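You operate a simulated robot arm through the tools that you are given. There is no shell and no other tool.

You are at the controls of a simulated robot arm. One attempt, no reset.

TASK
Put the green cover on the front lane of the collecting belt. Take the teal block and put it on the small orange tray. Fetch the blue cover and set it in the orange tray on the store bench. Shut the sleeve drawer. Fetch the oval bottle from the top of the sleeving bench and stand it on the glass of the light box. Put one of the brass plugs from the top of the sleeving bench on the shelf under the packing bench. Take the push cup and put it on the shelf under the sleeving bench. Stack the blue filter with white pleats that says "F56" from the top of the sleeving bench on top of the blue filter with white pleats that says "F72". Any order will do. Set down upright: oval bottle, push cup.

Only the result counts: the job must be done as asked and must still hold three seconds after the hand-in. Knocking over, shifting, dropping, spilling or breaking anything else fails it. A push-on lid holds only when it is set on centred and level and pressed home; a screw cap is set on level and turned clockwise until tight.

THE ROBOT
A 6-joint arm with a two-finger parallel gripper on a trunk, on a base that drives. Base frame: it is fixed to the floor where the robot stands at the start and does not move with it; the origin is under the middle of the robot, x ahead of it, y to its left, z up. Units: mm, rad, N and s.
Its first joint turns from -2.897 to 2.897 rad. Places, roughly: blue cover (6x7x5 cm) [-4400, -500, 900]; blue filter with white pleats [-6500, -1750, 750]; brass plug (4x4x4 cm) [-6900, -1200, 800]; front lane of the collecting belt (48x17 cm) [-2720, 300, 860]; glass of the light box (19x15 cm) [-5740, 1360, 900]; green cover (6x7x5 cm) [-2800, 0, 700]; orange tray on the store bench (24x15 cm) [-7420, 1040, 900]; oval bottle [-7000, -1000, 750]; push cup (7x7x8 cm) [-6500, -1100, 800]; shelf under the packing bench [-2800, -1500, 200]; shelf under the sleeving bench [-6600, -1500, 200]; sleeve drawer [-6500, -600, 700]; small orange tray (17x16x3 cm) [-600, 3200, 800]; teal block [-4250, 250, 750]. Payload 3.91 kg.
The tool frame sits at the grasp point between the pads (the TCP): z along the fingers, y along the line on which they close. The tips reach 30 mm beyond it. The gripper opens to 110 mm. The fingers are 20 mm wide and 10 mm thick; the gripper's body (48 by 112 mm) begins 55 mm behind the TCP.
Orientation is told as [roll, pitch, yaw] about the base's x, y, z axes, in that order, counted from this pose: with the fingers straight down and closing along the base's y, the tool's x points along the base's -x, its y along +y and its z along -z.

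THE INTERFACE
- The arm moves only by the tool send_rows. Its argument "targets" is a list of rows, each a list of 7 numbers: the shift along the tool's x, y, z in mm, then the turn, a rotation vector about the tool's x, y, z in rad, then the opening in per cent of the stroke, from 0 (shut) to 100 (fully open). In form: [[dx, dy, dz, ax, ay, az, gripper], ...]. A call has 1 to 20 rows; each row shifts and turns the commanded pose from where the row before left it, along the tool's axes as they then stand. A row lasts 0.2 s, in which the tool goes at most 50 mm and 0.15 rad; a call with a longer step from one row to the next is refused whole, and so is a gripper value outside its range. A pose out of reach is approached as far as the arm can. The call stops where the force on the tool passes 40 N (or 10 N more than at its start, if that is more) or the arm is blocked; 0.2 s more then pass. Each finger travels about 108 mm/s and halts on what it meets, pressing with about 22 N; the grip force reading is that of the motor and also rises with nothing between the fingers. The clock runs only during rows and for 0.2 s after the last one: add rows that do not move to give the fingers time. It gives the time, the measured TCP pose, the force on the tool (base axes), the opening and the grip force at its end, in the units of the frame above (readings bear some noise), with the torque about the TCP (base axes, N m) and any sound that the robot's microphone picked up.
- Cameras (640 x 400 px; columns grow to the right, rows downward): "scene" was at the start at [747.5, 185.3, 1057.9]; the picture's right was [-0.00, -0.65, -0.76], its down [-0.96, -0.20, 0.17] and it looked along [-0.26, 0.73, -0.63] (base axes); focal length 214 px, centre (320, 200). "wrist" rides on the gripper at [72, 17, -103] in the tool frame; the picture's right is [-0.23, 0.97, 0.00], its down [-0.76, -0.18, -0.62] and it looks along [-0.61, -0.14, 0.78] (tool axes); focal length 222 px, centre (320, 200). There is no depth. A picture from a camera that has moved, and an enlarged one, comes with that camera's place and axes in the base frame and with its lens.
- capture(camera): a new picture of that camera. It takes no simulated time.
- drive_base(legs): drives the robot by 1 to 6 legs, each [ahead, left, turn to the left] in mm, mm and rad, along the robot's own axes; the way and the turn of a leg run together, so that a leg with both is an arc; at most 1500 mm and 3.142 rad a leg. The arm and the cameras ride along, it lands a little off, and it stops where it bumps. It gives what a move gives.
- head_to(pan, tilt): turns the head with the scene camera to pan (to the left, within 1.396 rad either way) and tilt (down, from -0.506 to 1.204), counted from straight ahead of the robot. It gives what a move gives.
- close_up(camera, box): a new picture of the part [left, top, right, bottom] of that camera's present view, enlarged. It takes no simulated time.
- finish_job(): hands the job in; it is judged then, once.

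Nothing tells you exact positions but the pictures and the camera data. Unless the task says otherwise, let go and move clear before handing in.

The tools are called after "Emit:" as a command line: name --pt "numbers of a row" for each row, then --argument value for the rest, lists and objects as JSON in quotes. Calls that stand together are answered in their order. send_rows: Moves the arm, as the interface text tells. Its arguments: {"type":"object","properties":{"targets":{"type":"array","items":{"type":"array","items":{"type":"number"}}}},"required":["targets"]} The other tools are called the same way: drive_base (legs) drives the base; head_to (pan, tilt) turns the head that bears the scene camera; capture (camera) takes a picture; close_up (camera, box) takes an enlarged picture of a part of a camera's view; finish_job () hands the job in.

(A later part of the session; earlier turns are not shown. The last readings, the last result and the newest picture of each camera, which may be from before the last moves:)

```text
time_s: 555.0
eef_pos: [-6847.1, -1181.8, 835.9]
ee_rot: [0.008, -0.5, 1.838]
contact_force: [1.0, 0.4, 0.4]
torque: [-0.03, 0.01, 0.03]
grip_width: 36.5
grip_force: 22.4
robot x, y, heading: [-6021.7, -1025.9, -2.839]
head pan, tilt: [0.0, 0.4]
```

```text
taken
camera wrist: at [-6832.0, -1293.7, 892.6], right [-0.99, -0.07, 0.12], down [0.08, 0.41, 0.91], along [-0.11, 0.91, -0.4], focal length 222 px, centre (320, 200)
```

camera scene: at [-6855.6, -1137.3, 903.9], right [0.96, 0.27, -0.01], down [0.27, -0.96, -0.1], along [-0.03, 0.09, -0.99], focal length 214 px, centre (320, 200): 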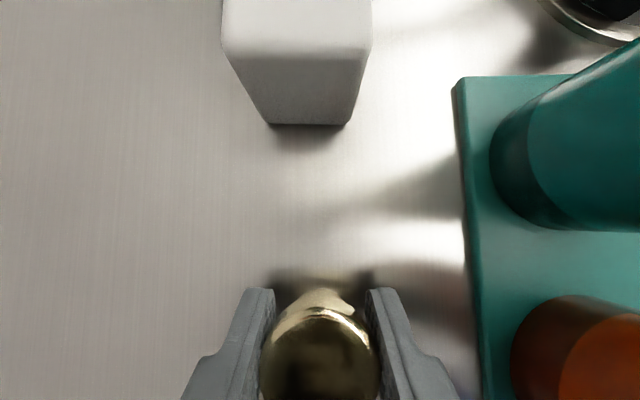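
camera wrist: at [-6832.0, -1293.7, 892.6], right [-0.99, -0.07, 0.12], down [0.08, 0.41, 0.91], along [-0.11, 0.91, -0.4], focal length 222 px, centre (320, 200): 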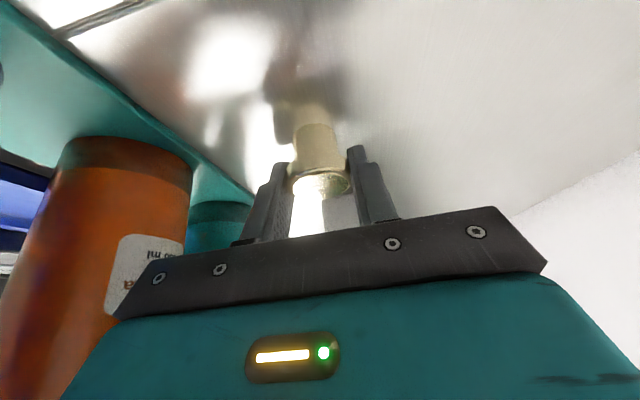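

Gripped at 36.5 mm. I'll lift it, then turn the hand about the vertical back to the normal direction.

Emit:
send_rows --pt "-7.2 0 -13.2 0 0 0 18" --pt "-19 0 -35 0 0 0 18" --pt "-21 0 -39 0 0 0 18" --pt "-21 0 -39 0 0 0 18" --pt "-21 0 -39 0 0 0 18" --pt "-21 0 -39 0 0 0 18" --pt "-21 0 -39 0 0 0 18" --pt "-21 0 -39 0 0 0 18"

Emit:
send_rows --pt "0 0 0 -0.069 0 -0.1264 18" --pt "0 0 0 -0.069 0 -0.1264 18" --pt "0 0 0 -0.069 0 -0.1264 18" --pt "0 0 0 -0.069 0 -0.1264 18" --pt "0 0 0 -0.069 0 -0.1264 18" --pt "0 0 0 -0.069 0 -0.1264 18" --pt "0 0 0 -0.069 0 -0.1264 18" --pt "0 0 0 -0.069 0 -0.1264 18" --pt "0 0 0 -0.069 0 -0.1264 18" --pt "0 0 0 -0.069 0 -0.1264 18" --pt "0 0 0 -0.069 0 -0.1264 18"

Emit:
capture --camera "wrist"

```text
time_s: 556.8
eef_pos: [-6848.6, -1180.7, 1156.1]
ee_rot: [0.008, -0.499, 1.84]
contact_force: [-0.4, 1.3, 0.1]
torque: [-0.01, -0.01, 0.03]
grip_width: 36.5
grip_force: 22.1
robot x, y, heading: [-6019.3, -1025.2, -2.842]
head pan, tilt: [0.0, 0.4]
```

```text
time_s: 559.2
eef_pos: [-6846.9, -1183.5, 1155.6]
ee_rot: [-0.002, -0.507, -2.851]
contact_force: [0.8, 0.3, -0.7]
torque: [0.01, 0.01, 0.02]
grip_width: 36.4
grip_force: 22.0
robot x, y, heading: [-6018.2, -1024.8, -2.841]
head pan, tilt: [0.0, 0.4]
```

```text
taken
camera wrist: at [-6732.9, -1166.5, 1210.0], right [0.09, -0.99, 0.11], down [-0.4, 0.07, 0.92], along [-0.91, -0.12, -0.39], focal length 222 px, centre (320, 200)
```

wrist: 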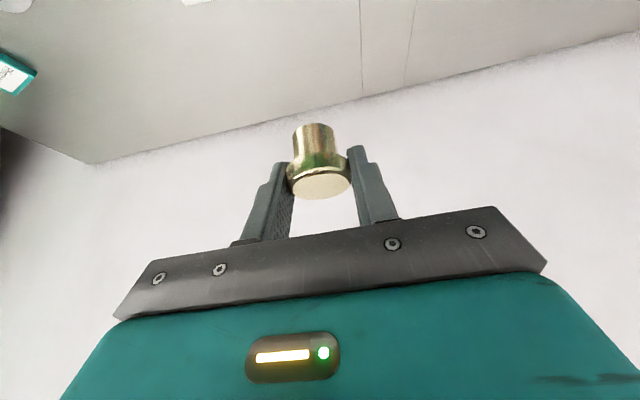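

The plug is upright in the hand. I'll tuck the arm and drive backward along the aisle to the packing bench.

Emit:
send_rows --pt "35 0 -19 0 0 0 18" --pt "35 0 -19 0 0 0 18" --pt "35 0 -19 0 0 0 18" --pt "35 0 -19 0 0 0 18" --pt "35 0 -19 0 0 0 18" --pt "35 0 -19 0 0 0 18" --pt "35 0 -19 0 0 0 18" --pt "35 0 -19 0 0 0 18"

Emit:
drive_base --legs '[[-200, 575, -0.02], [-1100, 0, 0]]'

Emit:
head_to --pan 1.2 --tilt -0.3

Emit:
capture --camera "scene"

```text
time_s: 561.0
eef_pos: [-6542.1, -1093.1, 1150.7]
ee_rot: [0.0, -0.507, -2.855]
contact_force: [-0.7, 0.9, -1.4]
torque: [-0.02, -0.03, -0.02]
grip_width: 36.5
grip_force: 22.1
robot x, y, heading: [-6016.6, -1026.3, -2.838]
head pan, tilt: [0.0, 0.4]
```

```text
time_s: 569.6
eef_pos: [-5133.3, -1267.9, 1152.3]
ee_rot: [-0.001, -0.507, -2.887]
contact_force: [-0.1, 0.9, -1.4]
torque: [-0.03, 0.03, 0.0]
grip_width: 36.7
grip_force: 21.7
robot x, y, heading: [-4612.9, -1220.3, -2.876]
head pan, tilt: [0.0, 0.4]
```

```text
time_s: 571.0
eef_pos: [-5132.4, -1267.5, 1151.4]
ee_rot: [0.0, -0.508, -2.887]
contact_force: [0.4, -0.3, -0.5]
torque: [-0.03, -0.02, 0.03]
grip_width: 36.2
grip_force: 21.8
robot x, y, heading: [-4609.3, -1220.3, -2.881]
head pan, tilt: [1.201, -0.3]
```

```text
taken
camera scene: at [-5177.4, -1357.1, 1305.7], right [-0.53, 0.24, -0.81], down [0.83, -0.07, -0.56], along [-0.19, -0.97, -0.16], focal length 214 px, centre (320, 200)
```

scene: 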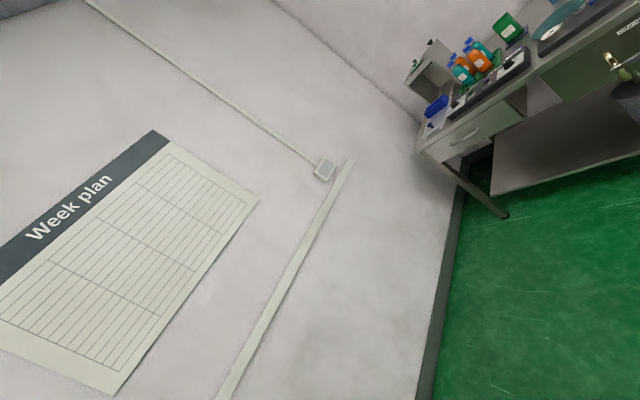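

Emit:
drive_base --legs '[[-800, 0, 0.018], [-830, 0, 0]]'

Emit:
capture --camera "scene"

```text
time_s: 579.3
eef_pos: [-3573.9, -824.6, 1151.5]
ee_rot: [0.001, -0.507, -2.878]
contact_force: [0.2, -0.4, -1.3]
torque: [-0.01, 0.02, 0.0]
grip_width: 36.7
grip_force: 22.3
robot x, y, heading: [-3053.4, -768.9, -2.863]
head pan, tilt: [1.201, -0.3]
```

```text
taken
camera scene: at [-3618.2, -913.1, 1305.8], right [-0.53, 0.23, -0.81], down [0.83, -0.06, -0.56], along [-0.18, -0.97, -0.16], focal length 214 px, centre (320, 200)
```

scene: 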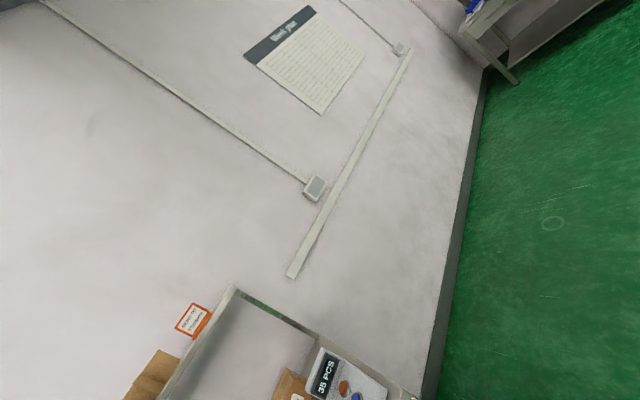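

The packing bench is to my left now. I'll move a little away from it and turn to face it.

Emit:
drive_base --legs '[[0, -230, 0], [0, 0, 1.571]]'

Emit:
head_to --pan 0 --tilt -0.1

Emit:
capture --camera "scene"

```text
time_s: 584.9
eef_pos: [-3064.3, -1069.1, 1152.8]
ee_rot: [0.002, -0.509, -1.319]
contact_force: [0.2, -0.4, -1.1]
torque: [-0.01, -0.02, -0.02]
grip_width: 36.5
grip_force: 22.4
robot x, y, heading: [-3112.5, -541.6, -1.301]
head pan, tilt: [1.201, -0.3]
```

```text
time_s: 586.2
eef_pos: [-3064.4, -1068.1, 1151.6]
ee_rot: [0.0, -0.507, -1.318]
contact_force: [0.2, -0.8, 0.0]
torque: [0.01, -0.03, -0.02]
grip_width: 36.7
grip_force: 21.7
robot x, y, heading: [-3114.7, -545.4, -1.304]
head pan, tilt: [0.0, -0.099]
```

```text
taken
camera scene: at [-3040.1, -1150.0, 1246.5], right [-0.97, -0.25, 0.0], down [-0.21, 0.8, -0.57], along [0.14, -0.55, -0.82], focal length 214 px, centre (320, 200)
```

scene: 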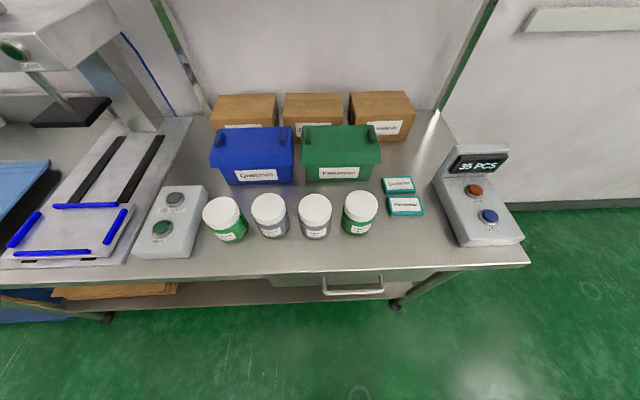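

The packing bench has a drawer at the right and a shelf below. I'll back off, lower the arm in free space in front of it, and look under.

Emit:
drive_base --legs '[[-330, -110, 0.014]]'

Emit:
send_rows --pt "-38 0 22 0 0 0 18" --pt "-38 0 22 0 0 0 18" --pt "-38 0 22 0 0 0 18" --pt "-38 0 22 0 0 0 18" --pt "-20 0 40 0 0 0 18" --pt "21.5 0 39.5 0 0 0 18" --pt "21.5 0 39.5 0 0 0 18" --pt "21.5 0 39.5 0 0 0 18" --pt "21.5 0 39.5 0 0 0 18" --pt "21.5 0 39.5 0 0 0 18" --pt "21.5 0 39.5 0 0 0 18" --pt "21.5 0 39.5 0 0 0 18" --pt "21.5 0 39.5 0 0 0 18" --pt "21.5 0 39.5 0 0 0 18" --pt "21.5 0 39.5 0 0 0 18" --pt "21.5 0 39.5 0 0 0 18" --pt "21.5 0 39.5 0 0 0 18"

Emit:
head_to --pan 0.3 --tilt -0.4

Emit:
capture --camera "scene"

```text
time_s: 588.5
eef_pos: [-3249.2, -784.0, 1151.6]
ee_rot: [0.0, -0.509, -1.297]
contact_force: [0.8, -0.4, -1.0]
torque: [0.05, 0.04, 0.02]
grip_width: 36.2
grip_force: 21.5
robot x, y, heading: [-3309.5, -264.6, -1.285]
head pan, tilt: [0.0, -0.099]
```

```text
time_s: 592.1
eef_pos: [-3191.4, -994.4, 585.8]
ee_rot: [-0.003, -0.507, -1.297]
contact_force: [0.0, -0.1, -0.3]
torque: [0.0, 0.03, 0.0]
grip_width: 36.4
grip_force: 21.9
robot x, y, heading: [-3307.8, -260.5, -1.281]
head pan, tilt: [0.0, -0.099]
```

```text
time_s: 592.9
eef_pos: [-3190.6, -994.3, 587.3]
ee_rot: [-0.001, -0.508, -1.296]
contact_force: [0.3, 0.2, -0.1]
torque: [0.02, 0.0, 0.01]
grip_width: 36.2
grip_force: 22.0
robot x, y, heading: [-3309.1, -261.9, -1.28]
head pan, tilt: [0.3, -0.4]
```

```text
taken
camera scene: at [-3141.0, -1081.6, 707.9], right [-0.88, -0.4, -0.26], down [-0.06, 0.63, -0.77], along [0.47, -0.67, -0.58], focal length 214 px, centre (320, 200)
```

scene: 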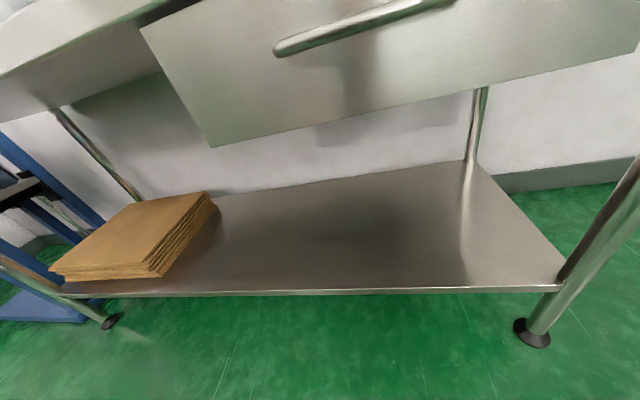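

The shelf is free between the cardboard stack at the left and the right leg; the drawer spans its right part. I'll lower further and stretch the arm out low, staying in front of the bench.

Emit:
send_rows --pt "29.4 0 22.6 0 0 0 18" --pt "29.4 0 22.6 0 0 0 18" --pt "29.4 0 22.6 0 0 0 18" --pt "29.4 0 22.6 0 0 0 18" --pt "26.5 0 27.2 0 0 0 18" --pt "26.5 0 27.2 0 0 0 18" --pt "26.5 0 27.2 0 0 0 18" --pt "-28.8 0 27.4 0 0 0 18" --pt "-28.8 0 27.4 0 0 0 18" --pt "-28.8 0 27.4 0 0 0 18" --pt "-28.8 0 27.4 0 0 0 18" --pt "-28.8 0 27.4 0 0 0 18" --pt "-28.8 0 27.4 0 0 0 18"

Emit:
head_to --pan 0 --tilt -0.3

Emit:
capture --camera "scene"

Emit:
capture --camera "wrist"

```text
time_s: 595.7
eef_pos: [-3153.2, -1148.7, 294.4]
ee_rot: [0.001, -0.508, -1.298]
contact_force: [-0.1, 0.5, 0.0]
torque: [0.03, -0.02, 0.03]
grip_width: 36.3
grip_force: 21.9
out of reach, approached as far as the arm can: row 6, 7, 8, 9, 10
robot x, y, heading: [-3312.6, -259.5, -1.284]
head pan, tilt: [0.3, -0.4]
```

```text
time_s: 596.5
eef_pos: [-3154.1, -1148.6, 294.8]
ee_rot: [-0.001, -0.508, -1.298]
contact_force: [0.1, -0.9, -0.6]
torque: [0.01, -0.02, -0.01]
grip_width: 36.4
grip_force: 21.7
robot x, y, heading: [-3312.0, -262.3, -1.286]
head pan, tilt: [0.0, -0.3]
```

```text
taken
camera scene: at [-3124.3, -1239.4, 404.0], right [-0.96, -0.27, 0.0], down [-0.19, 0.67, -0.72], along [0.2, -0.7, -0.69], focal length 214 px, centre (320, 200)
```

scene: 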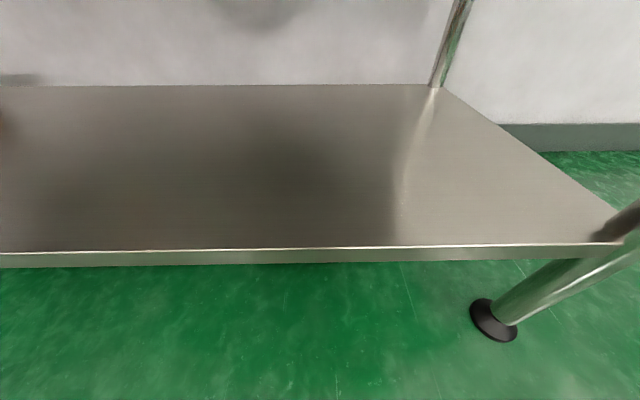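

```text
taken
camera wrist: at [-3167.2, -1034.0, 348.8], right [0.99, 0.07, 0.11], down [-0.07, -0.4, 0.91], along [0.11, -0.91, -0.39], focal length 222 px, centre (320, 200)
```

wrist: 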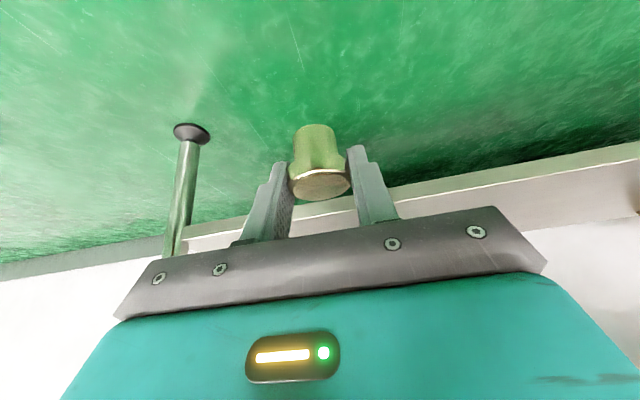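

Low pose reached. To keep the arm clear of the drawer and the belt's board behind me, I'll swing the hand to the left relative to the robot and then drive diagonally in.

Emit:
send_rows --pt "2.5 39 -1.4 0 0 0 18" --pt "2.5 39 -1.4 0 0 0 18" --pt "2.5 39 -1.4 0 0 0 18" --pt "2.5 39 -1.4 0 0 0 18" --pt "2.5 39 -1.4 0 0 0 18" --pt "2.5 39 -1.4 0 0 0 18" --pt "2.5 39 -1.4 0 0 0 18" --pt "2.5 39 -1.4 0 0 0 18"

Emit:
drive_base --legs '[[180, 80, 0]]'

Emit:
capture --camera "scene"

Emit:
capture --camera "wrist"

```text
time_s: 598.3
eef_pos: [-3111.8, -1128.7, 291.4]
ee_rot: [0.011, -0.504, -1.297]
contact_force: [0.4, 0.0, -0.6]
torque: [0.0, 0.0, -0.02]
grip_width: 36.3
grip_force: 22.1
out of reach, approached as far as the arm can: row 2, 3, 4, 5, 6, 7, 8
robot x, y, heading: [-3308.8, -262.5, -1.281]
head pan, tilt: [0.0, -0.3]
```

```text
time_s: 599.9
eef_pos: [-2982.2, -1284.0, 292.6]
ee_rot: [0.011, -0.505, -1.295]
contact_force: [0.3, 0.0, -0.5]
torque: [-0.02, -0.01, 0.0]
grip_width: 36.4
grip_force: 22.0
robot x, y, heading: [-3183.3, -418.3, -1.285]
head pan, tilt: [0.0, -0.3]
```

```text
taken
camera scene: at [-2954.2, -1375.8, 401.9], right [-0.96, -0.28, -0.01], down [-0.19, 0.67, -0.72], along [0.21, -0.69, -0.69], focal length 214 px, centre (320, 200)
```

scene: 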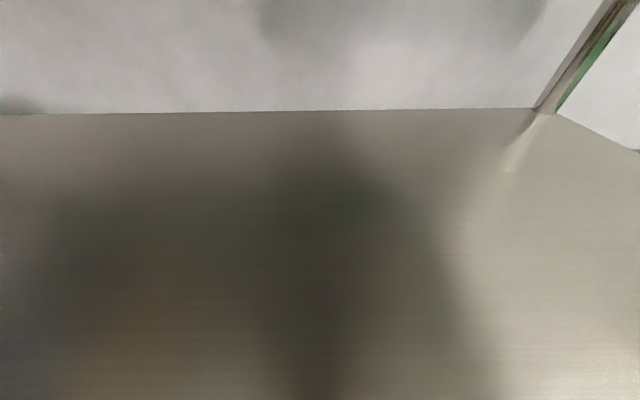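

```text
taken
camera wrist: at [-2997.9, -1170.3, 347.5], right [0.99, 0.08, 0.12], down [-0.08, -0.4, 0.91], along [0.12, -0.91, -0.39], focal length 222 px, centre (320, 200)
```

wrist: 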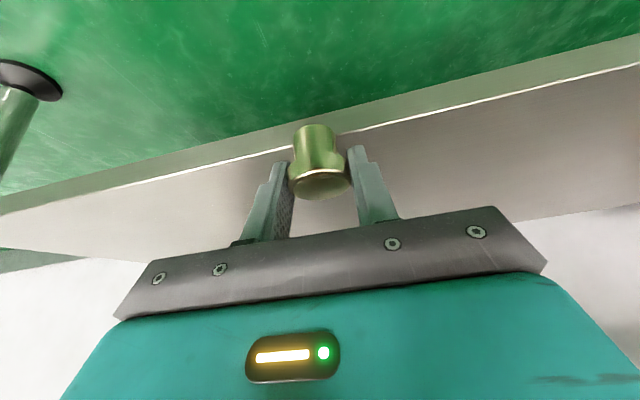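

The plug is just inside the bench edge. I'll go on diagonally to the left in small steps, watching for contact.

Emit:
drive_base --legs '[[45, 110, 0], [45, 110, 0]]'

Emit:
drive_base --legs '[[40, 60, 0]]'

Emit:
capture --camera "scene"

```text
time_s: 602.0
eef_pos: [-2742.6, -1305.9, 292.0]
ee_rot: [0.01, -0.505, -1.293]
contact_force: [0.3, -0.3, -1.1]
torque: [0.0, 0.02, 0.0]
grip_width: 36.5
grip_force: 22.0
robot x, y, heading: [-2940.0, -440.9, -1.281]
head pan, tilt: [0.0, -0.3]
```

```text
time_s: 603.0
eef_pos: [-2672.7, -1329.0, 292.1]
ee_rot: [0.01, -0.505, -1.29]
contact_force: [-0.2, 0.0, -1.5]
torque: [0.01, -0.01, -0.02]
grip_width: 36.7
grip_force: 22.4
robot x, y, heading: [-2874.0, -461.7, -1.276]
head pan, tilt: [0.0, -0.3]
```

```text
taken
camera scene: at [-2644.6, -1419.6, 401.8], right [-0.96, -0.28, -0.01], down [-0.19, 0.67, -0.72], along [0.21, -0.69, -0.69], focal length 214 px, centre (320, 200)
```

scene: 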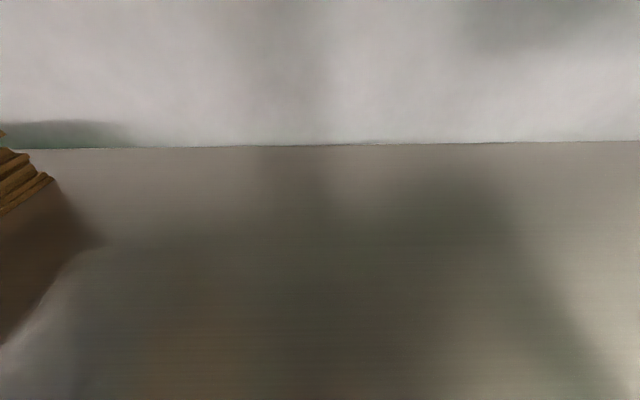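

The plug is over the free shelf, about 80 mm inside its edge. Lowering now.

Emit:
send_rows --pt "7.2 0 13.1 0 0 0 18" --pt "7.2 0 13.1 0 0 0 18" --pt "4.8 0 8.8 0 0 0 18"

Emit:
send_rows --pt "1.9 0 3.5 0 0 0 18" --pt "1.9 0 3.5 0 0 0 18"

Emit:
capture --camera "wrist"

```text
time_s: 603.6
eef_pos: [-2672.4, -1331.0, 270.8]
ee_rot: [0.014, -0.512, -1.292]
contact_force: [-1.9, 0.5, 19.4]
torque: [-0.05, 0.35, -0.01]
grip_width: 36.8
grip_force: 22.3
robot x, y, heading: [-2873.1, -463.0, -1.284]
head pan, tilt: [0.0, -0.3]
stopped in row 2: the force on the tool passed its limit at 64 N (the readings are from after the stop); the commanded pose is now the measured one
```

```text
time_s: 603.9
eef_pos: [-2673.4, -1332.8, 271.6]
ee_rot: [0.018, -0.514, -1.292]
contact_force: [-0.4, 0.8, 15.6]
torque: [-0.02, 0.22, 0.09]
grip_width: 36.7
grip_force: 21.7
robot x, y, heading: [-2873.0, -459.3, -1.281]
head pan, tilt: [0.0, -0.3]
stopped in row 1: the force on the tool passed its limit at 50 N (the readings are from after the stop); the commanded pose is now the measured one
```

```text
taken
camera wrist: at [-2689.1, -1217.6, 325.9], right [0.99, 0.09, 0.12], down [-0.08, -0.4, 0.91], along [0.13, -0.91, -0.39], focal length 222 px, centre (320, 200)
```

wrist: 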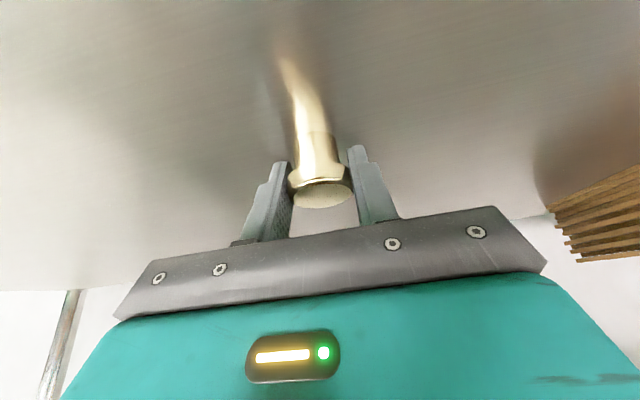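

The plug rests on the shelf (z≈235). I release it and back out along the tool axis.

Emit:
send_rows --pt "0 0 -1 0 0 0 18" --pt "0 0 0 0 0 0 40" --pt "0 0 0 0 0 0 55" --pt "0 0 0 0 0 0 60" --pt "0 0 -10 0 0 0 60" --pt "0 0 -20 0 0 0 60" --pt "0 0 -30 0 0 0 60"

Emit:
capture --camera "wrist"

Emit:
head_to --pan 0 --tilt 0.3

Emit:
capture --camera "scene"

```text
time_s: 605.5
eef_pos: [-2681.9, -1303.0, 323.4]
ee_rot: [0.016, -0.51, -1.293]
contact_force: [0.0, 0.7, -0.7]
torque: [-0.03, 0.0, -0.04]
grip_width: 66.1
grip_force: 0.0
robot x, y, heading: [-2877.6, -465.3, -1.286]
head pan, tilt: [0.0, -0.3]
```

```text
taken
camera wrist: at [-2698.4, -1188.5, 378.3], right [0.99, 0.08, 0.12], down [-0.08, -0.4, 0.91], along [0.13, -0.91, -0.39], focal length 222 px, centre (320, 200)
```

wrist: 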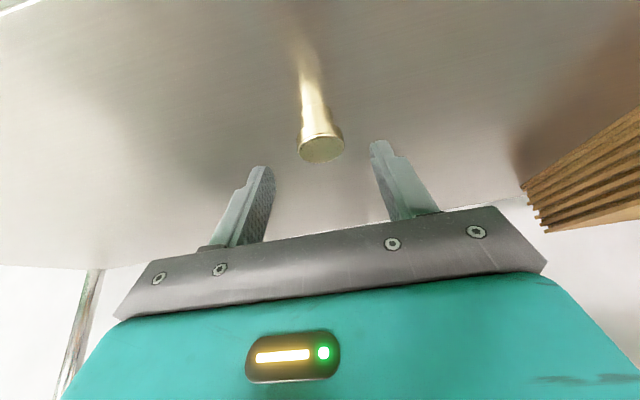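

```text
time_s: 606.5
eef_pos: [-2680.8, -1304.0, 324.0]
ee_rot: [0.015, -0.511, -1.291]
contact_force: [0.7, -1.0, 0.3]
torque: [-0.04, -0.01, 0.02]
grip_width: 66.0
grip_force: 0.0
robot x, y, heading: [-2872.9, -460.0, -1.281]
head pan, tilt: [0.0, 0.3]
```

```text
taken
camera scene: at [-2663.9, -1356.0, 395.1], right [-0.96, -0.28, -0.01], down [-0.27, 0.94, -0.21], along [0.07, -0.2, -0.98], focal length 214 px, centre (320, 200)
```

scene: 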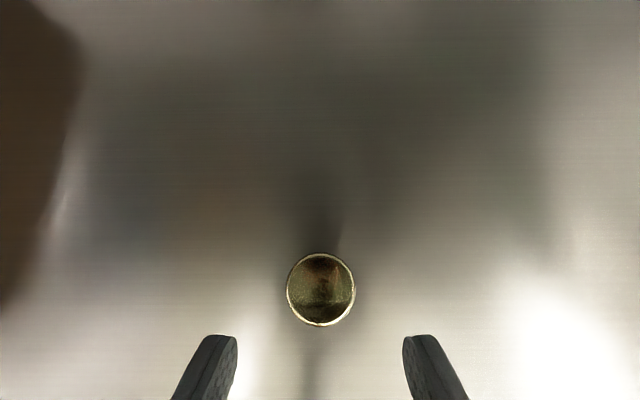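

The plug stands on the shelf. I'll retrace my way out and raise the arm.

Emit:
drive_base --legs '[[-40, -60, 0], [-45, -110, 0], [-45, -110, 0], [-180, -80, 0]]'

Emit:
send_rows --pt "-22 0 -40 0 0 0 60" --pt "-22 0 -40 0 0 0 60" --pt "-22 0 -40 0 0 0 60" --pt "-22 0 -40 0 0 0 60" --pt "-22 0 -40 0 0 0 60" --pt "-22 0 -40 0 0 0 60" --pt "-22 0 -40 0 0 0 60" --pt "-22 0 -40 0 0 0 60" --pt "-22 0 -40 0 0 0 60" --pt "-22 0 -40 0 0 0 60" --pt "-22 0 -40 0 0 0 60" --pt "-22 0 -40 0 0 0 60" --pt "-22 0 -40 0 0 0 60" --pt "-22 0 -40 0 0 0 60" --pt "-22 0 -40 0 0 0 60" --pt "-22 0 -40 0 0 0 60" --pt "-22 0 -40 0 0 0 60" --pt "-22 0 -40 0 0 0 60"

Emit:
capture --camera "scene"

```text
time_s: 610.4
eef_pos: [-3113.0, -1118.2, 323.9]
ee_rot: [0.017, -0.512, -1.289]
contact_force: [0.3, 1.2, -0.8]
torque: [-0.01, 0.0, -0.02]
grip_width: 66.0
grip_force: 0.1
robot x, y, heading: [-3309.6, -279.7, -1.277]
head pan, tilt: [0.0, 0.3]
```

```text
time_s: 614.2
eef_pos: [-3121.4, -1116.2, 1146.8]
ee_rot: [0.016, -0.511, -1.29]
contact_force: [-0.1, 0.6, 0.3]
torque: [0.03, -0.04, 0.0]
grip_width: 65.9
grip_force: 0.0
robot x, y, heading: [-3306.2, -279.0, -1.276]
head pan, tilt: [0.0, 0.3]
```

```text
taken
camera scene: at [-3104.3, -1168.2, 1218.8], right [-0.96, -0.29, -0.01], down [-0.28, 0.94, -0.21], along [0.07, -0.2, -0.98], focal length 214 px, centre (320, 200)
```

scene: 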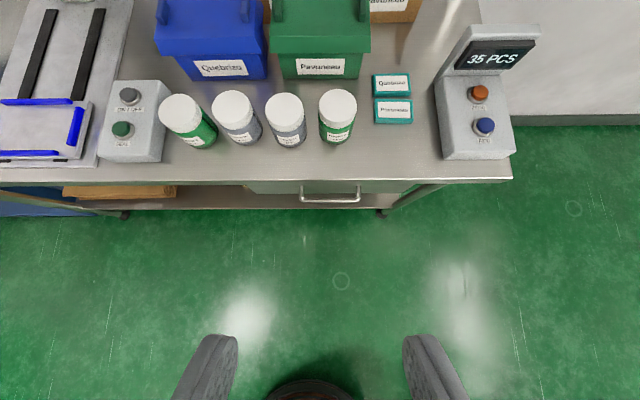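

Next the teal block on the cube table. I'll turn right to face that table and move along it to its right end.

Emit:
drive_base --legs '[[0, 0, -1.585], [0, -740, 0], [180, 0, 0]]'

Emit:
head_to --pan 0 --tilt 0.2

Emit:
capture --camera "scene"

```text
time_s: 623.2
eef_pos: [-4525.3, 236.6, 1147.3]
ee_rot: [0.015, -0.512, -2.895]
contact_force: [0.0, 0.6, -0.4]
torque: [0.0, 0.02, -0.03]
grip_width: 65.9
grip_force: 0.0
robot x, y, heading: [-3679.1, 390.5, -2.882]
head pan, tilt: [0.0, 0.3]
```

```text
time_s: 623.8
eef_pos: [-4525.0, 236.3, 1147.1]
ee_rot: [0.016, -0.513, -2.896]
contact_force: [-1.5, 0.4, -0.1]
torque: [-0.02, 0.01, 0.0]
grip_width: 65.9
grip_force: 0.1
robot x, y, heading: [-3682.4, 391.3, -2.883]
head pan, tilt: [0.0, 0.201]
```

```text
taken
camera scene: at [-4582.5, 220.7, 1223.6], right [-0.25, 0.97, -0.01], down [0.92, 0.23, -0.3], along [-0.29, -0.09, -0.95], focal length 214 px, centre (320, 200)
```

scene: 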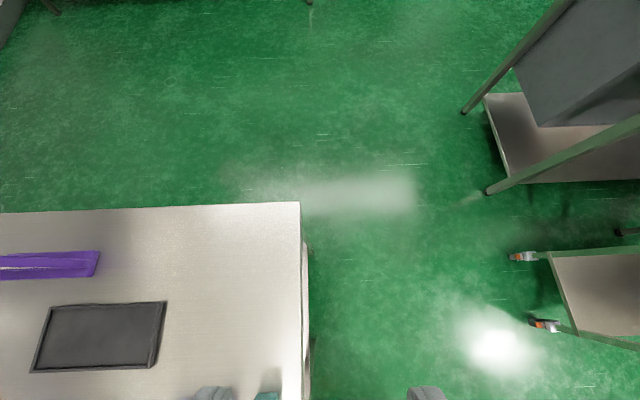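

Emit:
send_rows --pt "30 0 0 0 0.15 0 60" --pt "30 0 0 0 0.15 0 60" --pt "30 0 0 0 0.15 0 60" --pt "30 0 0 0 0.062 0 60" --pt "40 5 0 0 0 0 60" --pt "40 5 0 0 0 0 60" --pt "20 5 0 0 0 0 60"

Emit:
head_to --pan 0 --tilt 0.1

Emit:
capture --camera "scene"

```text
time_s: 625.4
eef_pos: [-4315.3, 273.5, 1112.6]
ee_rot: [0.014, 0.002, -2.886]
contact_force: [-0.2, -0.6, -0.1]
torque: [0.03, -0.02, 0.02]
grip_width: 66.1
grip_force: 0.1
robot x, y, heading: [-3681.8, 390.4, -2.882]
head pan, tilt: [0.0, 0.201]
```

```text
time_s: 626.1
eef_pos: [-4316.0, 274.2, 1113.9]
ee_rot: [0.015, 0.0, -2.888]
contact_force: [0.7, -0.3, 0.3]
torque: [0.02, 0.06, -0.01]
grip_width: 66.0
grip_force: 0.0
robot x, y, heading: [-3678.9, 389.0, -2.886]
head pan, tilt: [0.0, 0.099]
```

```text
taken
camera scene: at [-4410.2, 247.9, 1150.1], right [-0.25, 0.97, -0.01], down [0.96, 0.25, 0.1], along [0.1, 0.01, -0.99], focal length 214 px, centre (320, 200)
```

scene: 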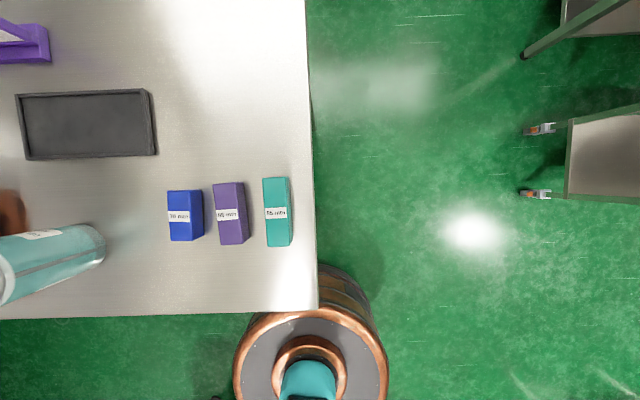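

Emit:
close_up --camera "scene" --box '[216, 162, 328, 262]'

Emit:
close_up --camera "wrist" --box '[160, 0, 480, 200]'

```text
4.00 times, centred on (272, 212) of scene
camera zoom: at [-4410.2, 247.9, 1150.1], right [-0.25, 0.97, -0.01], down [0.96, 0.25, 0.1], along [0.1, 0.01, -0.99], focal length 858 px, centre (512, 152)
```

zoom: 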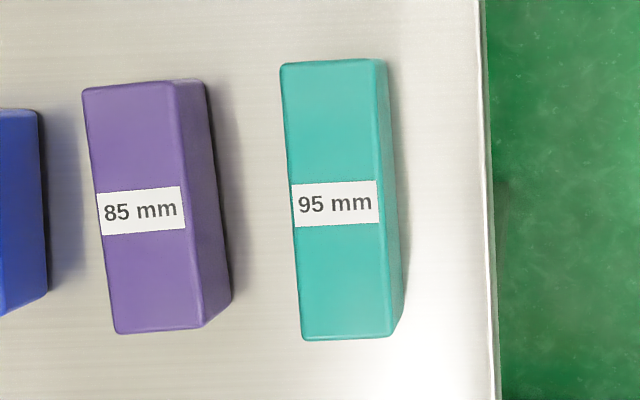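

```text
2.00 times, centred on (320, 100) of wrist
camera zoom: at [-4241.5, 277.5, 1216.2], right [0.02, -1.0, 0.01], down [-0.78, -0.01, 0.62], along [-0.62, -0.03, -0.78], focal length 444 px, centre (320, 400)
```

zoom: 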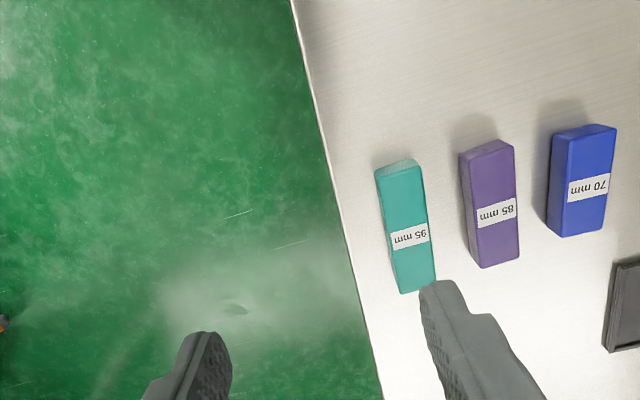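

The teal block ("95 mm") lies at the table's right end near [-4351, 198]; its long side fits the gripper (about 90 mm), so I'll grip it lengthwise with the tool turned 90°.

Emit:
send_rows --pt "0 0 0 0 0 0.138 100" --pt "0 0 0 0 0 0.138 100" --pt "0 0 0 0 0 0.138 100" --pt "0 0 0 0 0 0.138 100" --pt "0 0 0 0 0 0.138 100" --pt "0 0 0 0 0 0.138 100" --pt "0 0 0 0 0 0.138 100" --pt "0 0 0 0 0 0.138 100" --pt "0 0 0 0 0 0.138 100" --pt "0 0 0 0 0 0.138 100" --pt "0 0 0 0 0 0.131 100" --pt "20 19 30 0 0 0 100" --pt "20 19 30 0 0 0 100" --pt "21 19 30 0 0 0 100" --pt "0 0 40 0 0 0 100"

Emit:
head_to --pan 0 --tilt 0.45

Emit:
capture --camera "scene"

Emit:
capture --camera "wrist"

```text
time_s: 629.3
eef_pos: [-4351.7, 197.1, 988.7]
ee_rot: [0.0, 0.014, 1.885]
contact_force: [0.7, 0.9, -0.4]
torque: [0.01, 0.06, -0.02]
grip_width: 109.9
grip_force: 0.1
robot x, y, heading: [-3680.9, 393.0, -2.884]
head pan, tilt: [0.0, 0.099]
```

```text
time_s: 630.1
eef_pos: [-4351.2, 199.4, 986.9]
ee_rot: [0.0, 0.014, 1.882]
contact_force: [-0.1, 0.1, -0.2]
torque: [0.01, 0.02, 0.01]
grip_width: 110.0
grip_force: 0.1
robot x, y, heading: [-3682.7, 388.4, -2.883]
head pan, tilt: [0.0, 0.45]
```

```text
taken
camera scene: at [-4369.9, 263.1, 1024.3], right [0.95, 0.31, 0.0], down [0.28, -0.85, 0.45], along [0.14, -0.43, -0.89], focal length 214 px, centre (320, 200)
```

scene: 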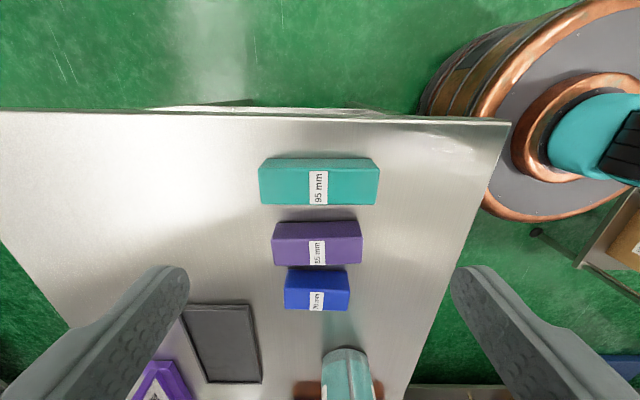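

```text
taken
camera wrist: at [-4346.0, 126.4, 1092.0], right [-1.0, -0.08, 0.0], down [-0.07, 0.79, 0.61], along [-0.05, 0.61, -0.79], focal length 222 px, centre (320, 200)
```

wrist: 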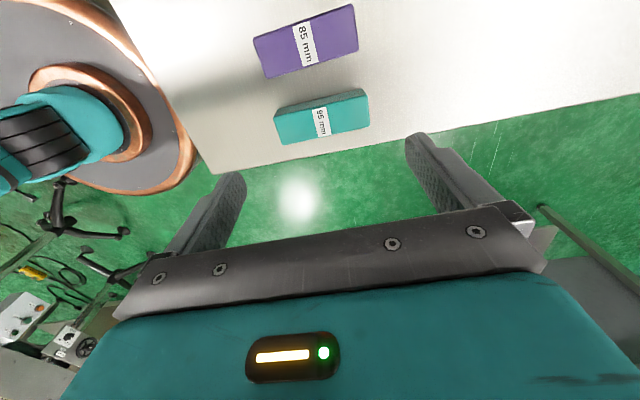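

The block is centred under the gripper. Descending with the fingers fully open.

Emit:
send_rows --pt "0 -0.5 35 0 0 0 100" --pt "0 -0.5 35 0 0 0 100"

Emit:
capture --camera "scene"

Emit:
capture --camera "wrist"

```text
time_s: 630.7
eef_pos: [-4352.6, 196.1, 917.3]
ee_rot: [0.001, 0.014, 1.882]
contact_force: [0.2, 0.3, 0.1]
torque: [0.02, 0.01, 0.0]
grip_width: 109.9
grip_force: 0.1
robot x, y, heading: [-3679.3, 391.1, -2.884]
head pan, tilt: [0.0, 0.45]
```

```text
taken
camera scene: at [-4369.6, 261.7, 954.1], right [0.95, 0.31, 0.0], down [0.28, -0.85, 0.45], along [0.14, -0.43, -0.89], focal length 214 px, centre (320, 200)
```

scene: 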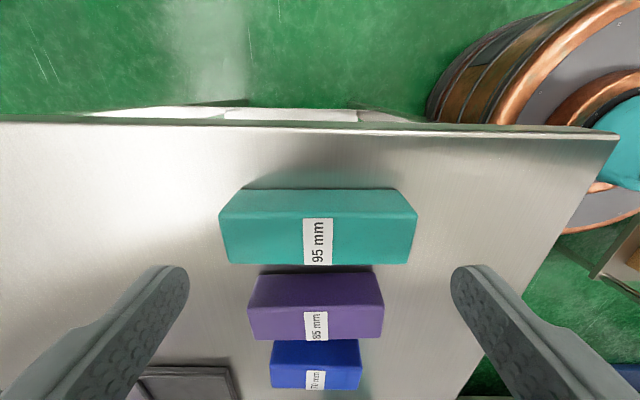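

```text
taken
camera wrist: at [-4345.7, 125.0, 1021.7], right [-1.0, -0.08, 0.0], down [-0.07, 0.79, 0.61], along [-0.05, 0.61, -0.79], focal length 222 px, centre (320, 200)
```

wrist: 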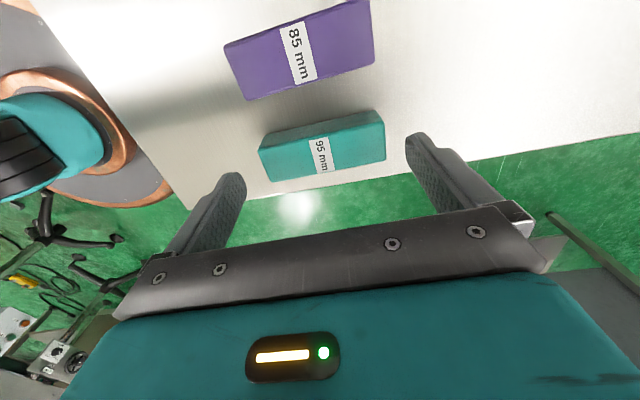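

Emit:
send_rows --pt "0 -3 20 0 0 0 100" --pt "0 0 15 0 0 0 100" --pt "0 0 6 0 0 0 100"

Emit:
capture --camera "scene"

```text
time_s: 631.5
eef_pos: [-4347.4, 198.2, 875.3]
ee_rot: [0.0, 0.013, 1.883]
contact_force: [0.0, -0.2, -0.4]
torque: [0.02, 0.01, 0.01]
grip_width: 110.0
grip_force: 0.1
robot x, y, heading: [-3677.8, 392.1, -2.88]
head pan, tilt: [0.0, 0.45]
```

```text
taken
camera scene: at [-4364.4, 262.6, 912.0], right [0.95, 0.31, 0.0], down [0.28, -0.85, 0.45], along [0.14, -0.43, -0.89], focal length 214 px, centre (320, 200)
```

scene: 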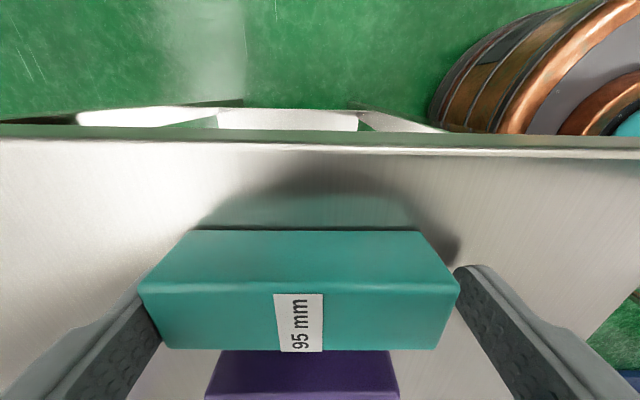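

Emit:
send_rows --pt "0 4 0 0 0 0 100" --pt "0 0 0 0 0 0 85" --pt "0 0 0 0 0 0 75" --pt "0 0 0 0 0 0 70" --pt "0 0 0 0 0 0 70"

Emit:
capture --camera "scene"

```text
time_s: 632.7
eef_pos: [-4348.9, 196.9, 874.5]
ee_rot: [0.0, 0.015, 1.883]
contact_force: [0.3, 0.4, 1.6]
torque: [0.0, -0.1, -0.03]
grip_width: 94.4
grip_force: 21.7
robot x, y, heading: [-3681.6, 394.7, -2.884]
head pan, tilt: [0.0, 0.45]
```

```text
taken
camera scene: at [-4367.8, 261.2, 911.7], right [0.95, 0.31, 0.0], down [0.28, -0.85, 0.45], along [0.14, -0.43, -0.89], focal length 214 px, centre (320, 200)
```

scene: 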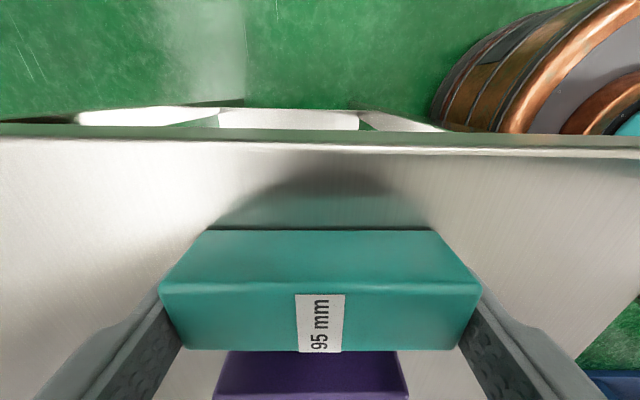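

Gripped at 94 mm. I'll lift it, turn the wrist back to normal, and bring the arm into the travel pose I used before (high, pitched forward).

Emit:
send_rows --pt "0 0 -20 0 0 0 70" --pt "0 0 -40 0 0 0 70" --pt "0 0 -45 0 0 0 70" --pt "0 0 -45 0 0 0 70" --pt "0 0 -45 0 0 0 70" --pt "0 0 -45 0 0 0 70" --pt "0 0 0 0 0 -0.14 70" --pt "0 0 0 0 0 -0.14 70" --pt "0 0 0 0 0 -0.14 70" --pt "0 0 0 0 0 -0.14 70" --pt "0 0 0 0 0 -0.14 70" --pt "0 0 0 0 0 -0.14 70" --pt "0 0 0 0 0 -0.14 70" --pt "0 0 0 0 0 -0.14 70" --pt "0 0 0 0 0 -0.14 70" --pt "0 0 0 0 0 -0.14 70" --pt "0 0 0 0 0 -0.14 70"

Emit:
send_rows --pt "20 0 -10 0 -0.15 0 70" --pt "20 0 -15 0 -0.15 0 70" --pt "15 0 -25 0 -0.15 0 70" --pt "5 0 -30 0 -0.15 0 70" --pt "0 0 -30 0 -0.15 0 70" --pt "-10 0 -30 0 -0.15 0 70" --pt "-20 0 -25 0 -0.15 0 70" --pt "-30 0 -20 0 -0.15 0 70"

Emit:
capture --camera "wrist"

```text
time_s: 636.3
eef_pos: [-4351.0, 198.7, 1113.4]
ee_rot: [0.014, 0.001, -2.857]
contact_force: [0.3, -0.2, -1.0]
torque: [0.01, -0.03, -0.01]
grip_width: 94.3
grip_force: 22.4
robot x, y, heading: [-3679.7, 390.0, -2.884]
head pan, tilt: [0.0, 0.45]
```

```text
time_s: 638.1
eef_pos: [-4238.0, 235.4, 1301.4]
ee_rot: [0.038, -1.199, -2.895]
contact_force: [-0.5, -0.2, -1.0]
torque: [0.01, -0.01, 0.03]
grip_width: 94.5
grip_force: 22.1
robot x, y, heading: [-3685.8, 390.5, -2.88]
head pan, tilt: [0.0, 0.45]
```

```text
taken
camera wrist: at [-4114.7, 253.6, 1270.6], right [0.19, -0.96, 0.23], down [0.24, 0.27, 0.93], along [-0.95, -0.12, 0.28], focal length 222 px, centre (320, 200)
```

wrist: 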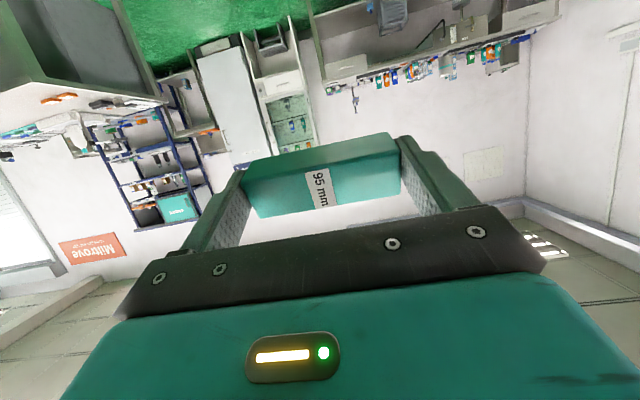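

The block is held firmly. Now I retrace my way round the left end of the belt.

Emit:
drive_base --legs '[[0, 1240, 0.019], [-890, 0, 0], [-890, 0, 0]]'

Emit:
head_to --pan -0.8 --tilt 0.2

Emit:
capture --camera "scene"

```text
time_s: 653.1
eef_pos: [-2213.8, -566.8, 1300.5]
ee_rot: [0.039, -1.2, -2.918]
contact_force: [-0.1, 0.1, -0.8]
torque: [0.04, 0.01, 0.0]
grip_width: 94.8
grip_force: 21.9
robot x, y, heading: [-1654.0, -424.6, -2.906]
head pan, tilt: [0.0, 0.45]
```

```text
time_s: 654.2
eef_pos: [-2213.0, -566.8, 1299.7]
ee_rot: [0.037, -1.199, -2.918]
contact_force: [-0.1, 0.2, -0.6]
torque: [0.03, -0.02, 0.0]
grip_width: 94.6
grip_force: 22.5
robot x, y, heading: [-1657.8, -425.1, -2.911]
head pan, tilt: [-0.799, 0.201]
```

```text
taken
camera scene: at [-2202.0, -495.3, 1408.0], right [0.47, 0.85, 0.25], down [0.51, -0.03, -0.86], along [-0.72, 0.53, -0.44], focal length 214 px, centre (320, 200)
```

scene: 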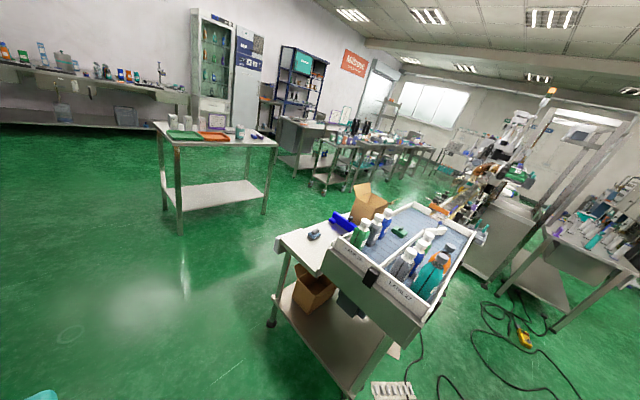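

The belt is in view; I'll take a close look to verify the bottles and green cover there.

Emit:
close_up --camera "scene" --box '[320, 180, 480, 300]'

Emit:
drive_base --legs '[[0, 0, 0.045], [0, -1080, 0]]'

Emit:
capture --camera "scene"

```text
3.33 times, centred on (400, 240) of scene
camera zoom: at [-2202.0, -495.3, 1408.0], right [0.47, 0.85, 0.25], down [0.51, -0.03, -0.86], along [-0.72, 0.53, -0.44], focal length 715 px, centre (53, 67)
```

zoom: 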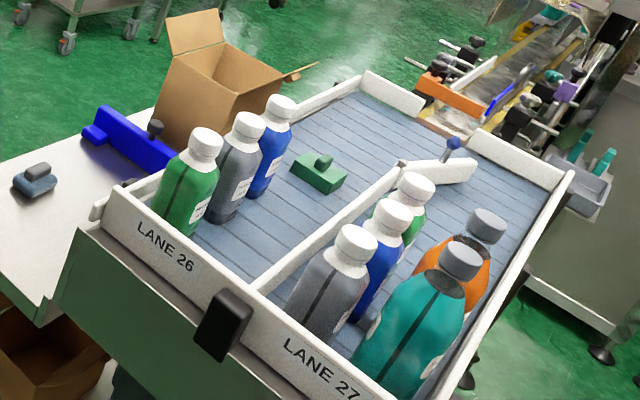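

```text
time_s: 660.2
eef_pos: [-2511.8, 440.7, 1301.5]
ee_rot: [0.038, -1.199, -2.857]
contact_force: [0.3, 0.5, -0.4]
torque: [-0.01, -0.03, -0.02]
grip_width: 94.6
grip_force: 21.8
robot x, y, heading: [-1958.8, 614.1, -2.848]
head pan, tilt: [-0.799, 0.201]
```

```text
taken
camera scene: at [-2503.5, 514.1, 1408.0], right [0.42, 0.87, 0.25], down [0.51, 0.0, -0.86], along [-0.75, 0.49, -0.44], focal length 214 px, centre (320, 200)
```

scene: 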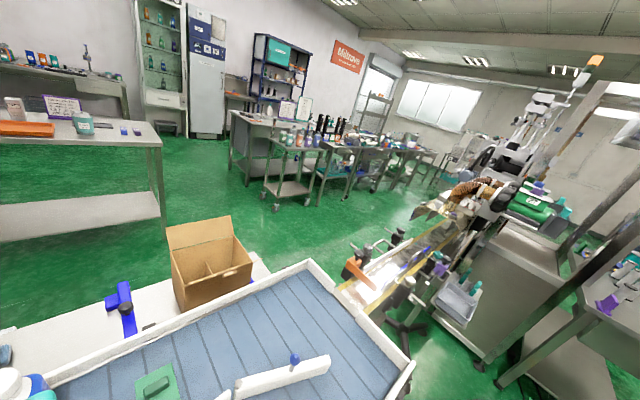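

Everything on the belt is in order. Now I turn to face -y and back up past the machine the same way I came.

Emit:
drive_base --legs '[[0, 0, 1.565], [-470, 0, 0], [-250, 270, 0]]'

Emit:
drive_base --legs '[[-250, 220, 0], [-66, 130, 0]]'

Emit:
head_to --pan 0 --tilt 0.2

Emit:
capture --camera "scene"

```text
time_s: 668.8
eef_pos: [-1733.5, 842.8, 1300.4]
ee_rot: [0.036, -1.199, -1.303]
contact_force: [0.5, 1.5, -0.5]
torque: [0.03, -0.01, 0.01]
grip_width: 94.4
grip_force: 22.3
robot x, y, heading: [-1899.5, 1393.9, -1.289]
head pan, tilt: [-0.799, 0.201]
```

```text
time_s: 671.9
eef_pos: [-1510.7, 1226.2, 1300.8]
ee_rot: [0.028, -1.2, -1.304]
contact_force: [-8.3, -3.6, 2.5]
torque: [0.08, -0.08, -0.02]
grip_width: 94.4
grip_force: 22.5
robot x, y, heading: [-1672.8, 1783.8, -1.297]
head pan, tilt: [-0.799, 0.201]
stopped in leg 2: the force on the tool passed its limit at 76 N (the readings are from after the stop); the commanded pose is now the measured one
```

```text
time_s: 673.0
eef_pos: [-1512.4, 1226.1, 1299.7]
ee_rot: [0.03, -1.2, -1.303]
contact_force: [-14.9, -5.1, -2.6]
torque: [-0.03, 0.17, -0.02]
grip_width: 94.2
grip_force: 21.4
robot x, y, heading: [-1672.8, 1779.0, -1.289]
head pan, tilt: [0.0, 0.201]
```

```text
taken
camera scene: at [-1509.1, 1225.8, 1398.5], right [-0.96, -0.29, -0.01], down [-0.15, 0.52, -0.84], along [0.25, -0.8, -0.54], focal length 214 px, centre (320, 200)
```

scene: 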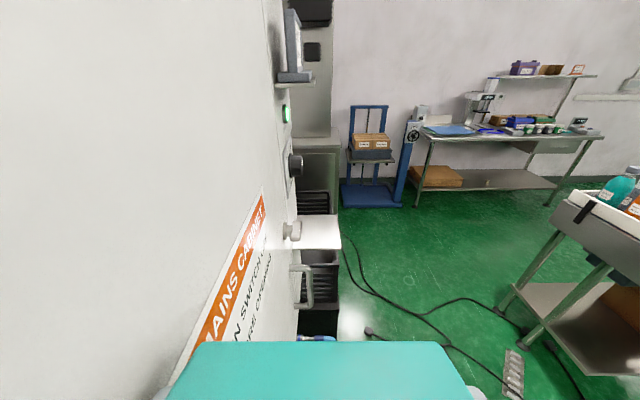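

The hand touched the mains cabinet on the left. I'll ease right, back up straight until clear of it, and look.

Emit:
drive_base --legs '[[0, -60, 0], [-230, 0, 0]]'

Emit:
capture --camera "wrist"

Emit:
head_to --pan 1.2 --tilt 0.3

Emit:
capture --camera "scene"

```text
time_s: 674.7
eef_pos: [-1589.5, 1291.4, 1300.2]
ee_rot: [0.028, -1.199, -1.302]
contact_force: [-0.4, 0.7, -0.6]
torque: [0.03, 0.02, -0.02]
grip_width: 94.4
grip_force: 21.8
robot x, y, heading: [-1751.5, 1844.9, -1.302]
head pan, tilt: [0.0, 0.201]
stopped in leg 2: the robot was blocked; the commanded pose is now the measured one
```

```text
taken
camera wrist: at [-1607.8, 1414.3, 1270.0], right [0.95, 0.2, 0.22], down [-0.27, 0.24, 0.93], along [0.14, -0.95, 0.28], focal length 222 px, centre (320, 200)
```

wrist: 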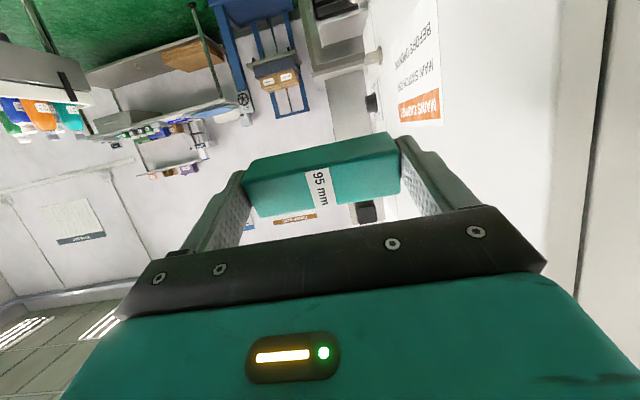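

```text
time_s: 676.1
eef_pos: [-1589.5, 1292.3, 1300.3]
ee_rot: [0.028, -1.198, -1.304]
contact_force: [0.3, 0.6, -1.0]
torque: [0.0, -0.02, -0.02]
grip_width: 94.5
grip_force: 22.0
robot x, y, heading: [-1750.6, 1845.5, -1.297]
head pan, tilt: [1.201, 0.3]
```

```text
taken
camera scene: at [-1520.8, 1372.5, 1412.2], right [-0.09, -0.94, -0.34], down [-0.38, 0.35, -0.85], along [0.92, 0.05, -0.39], focal length 214 px, centre (320, 200)
```

scene: 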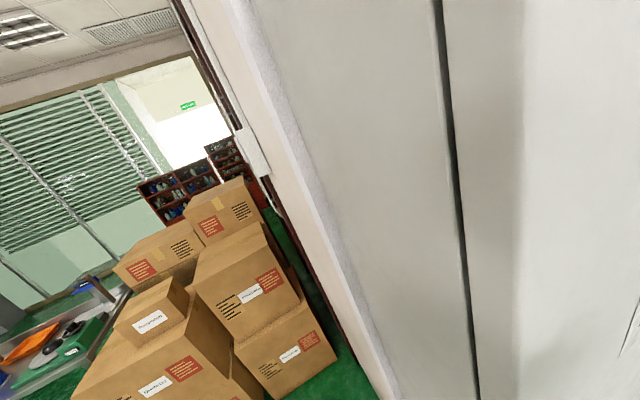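

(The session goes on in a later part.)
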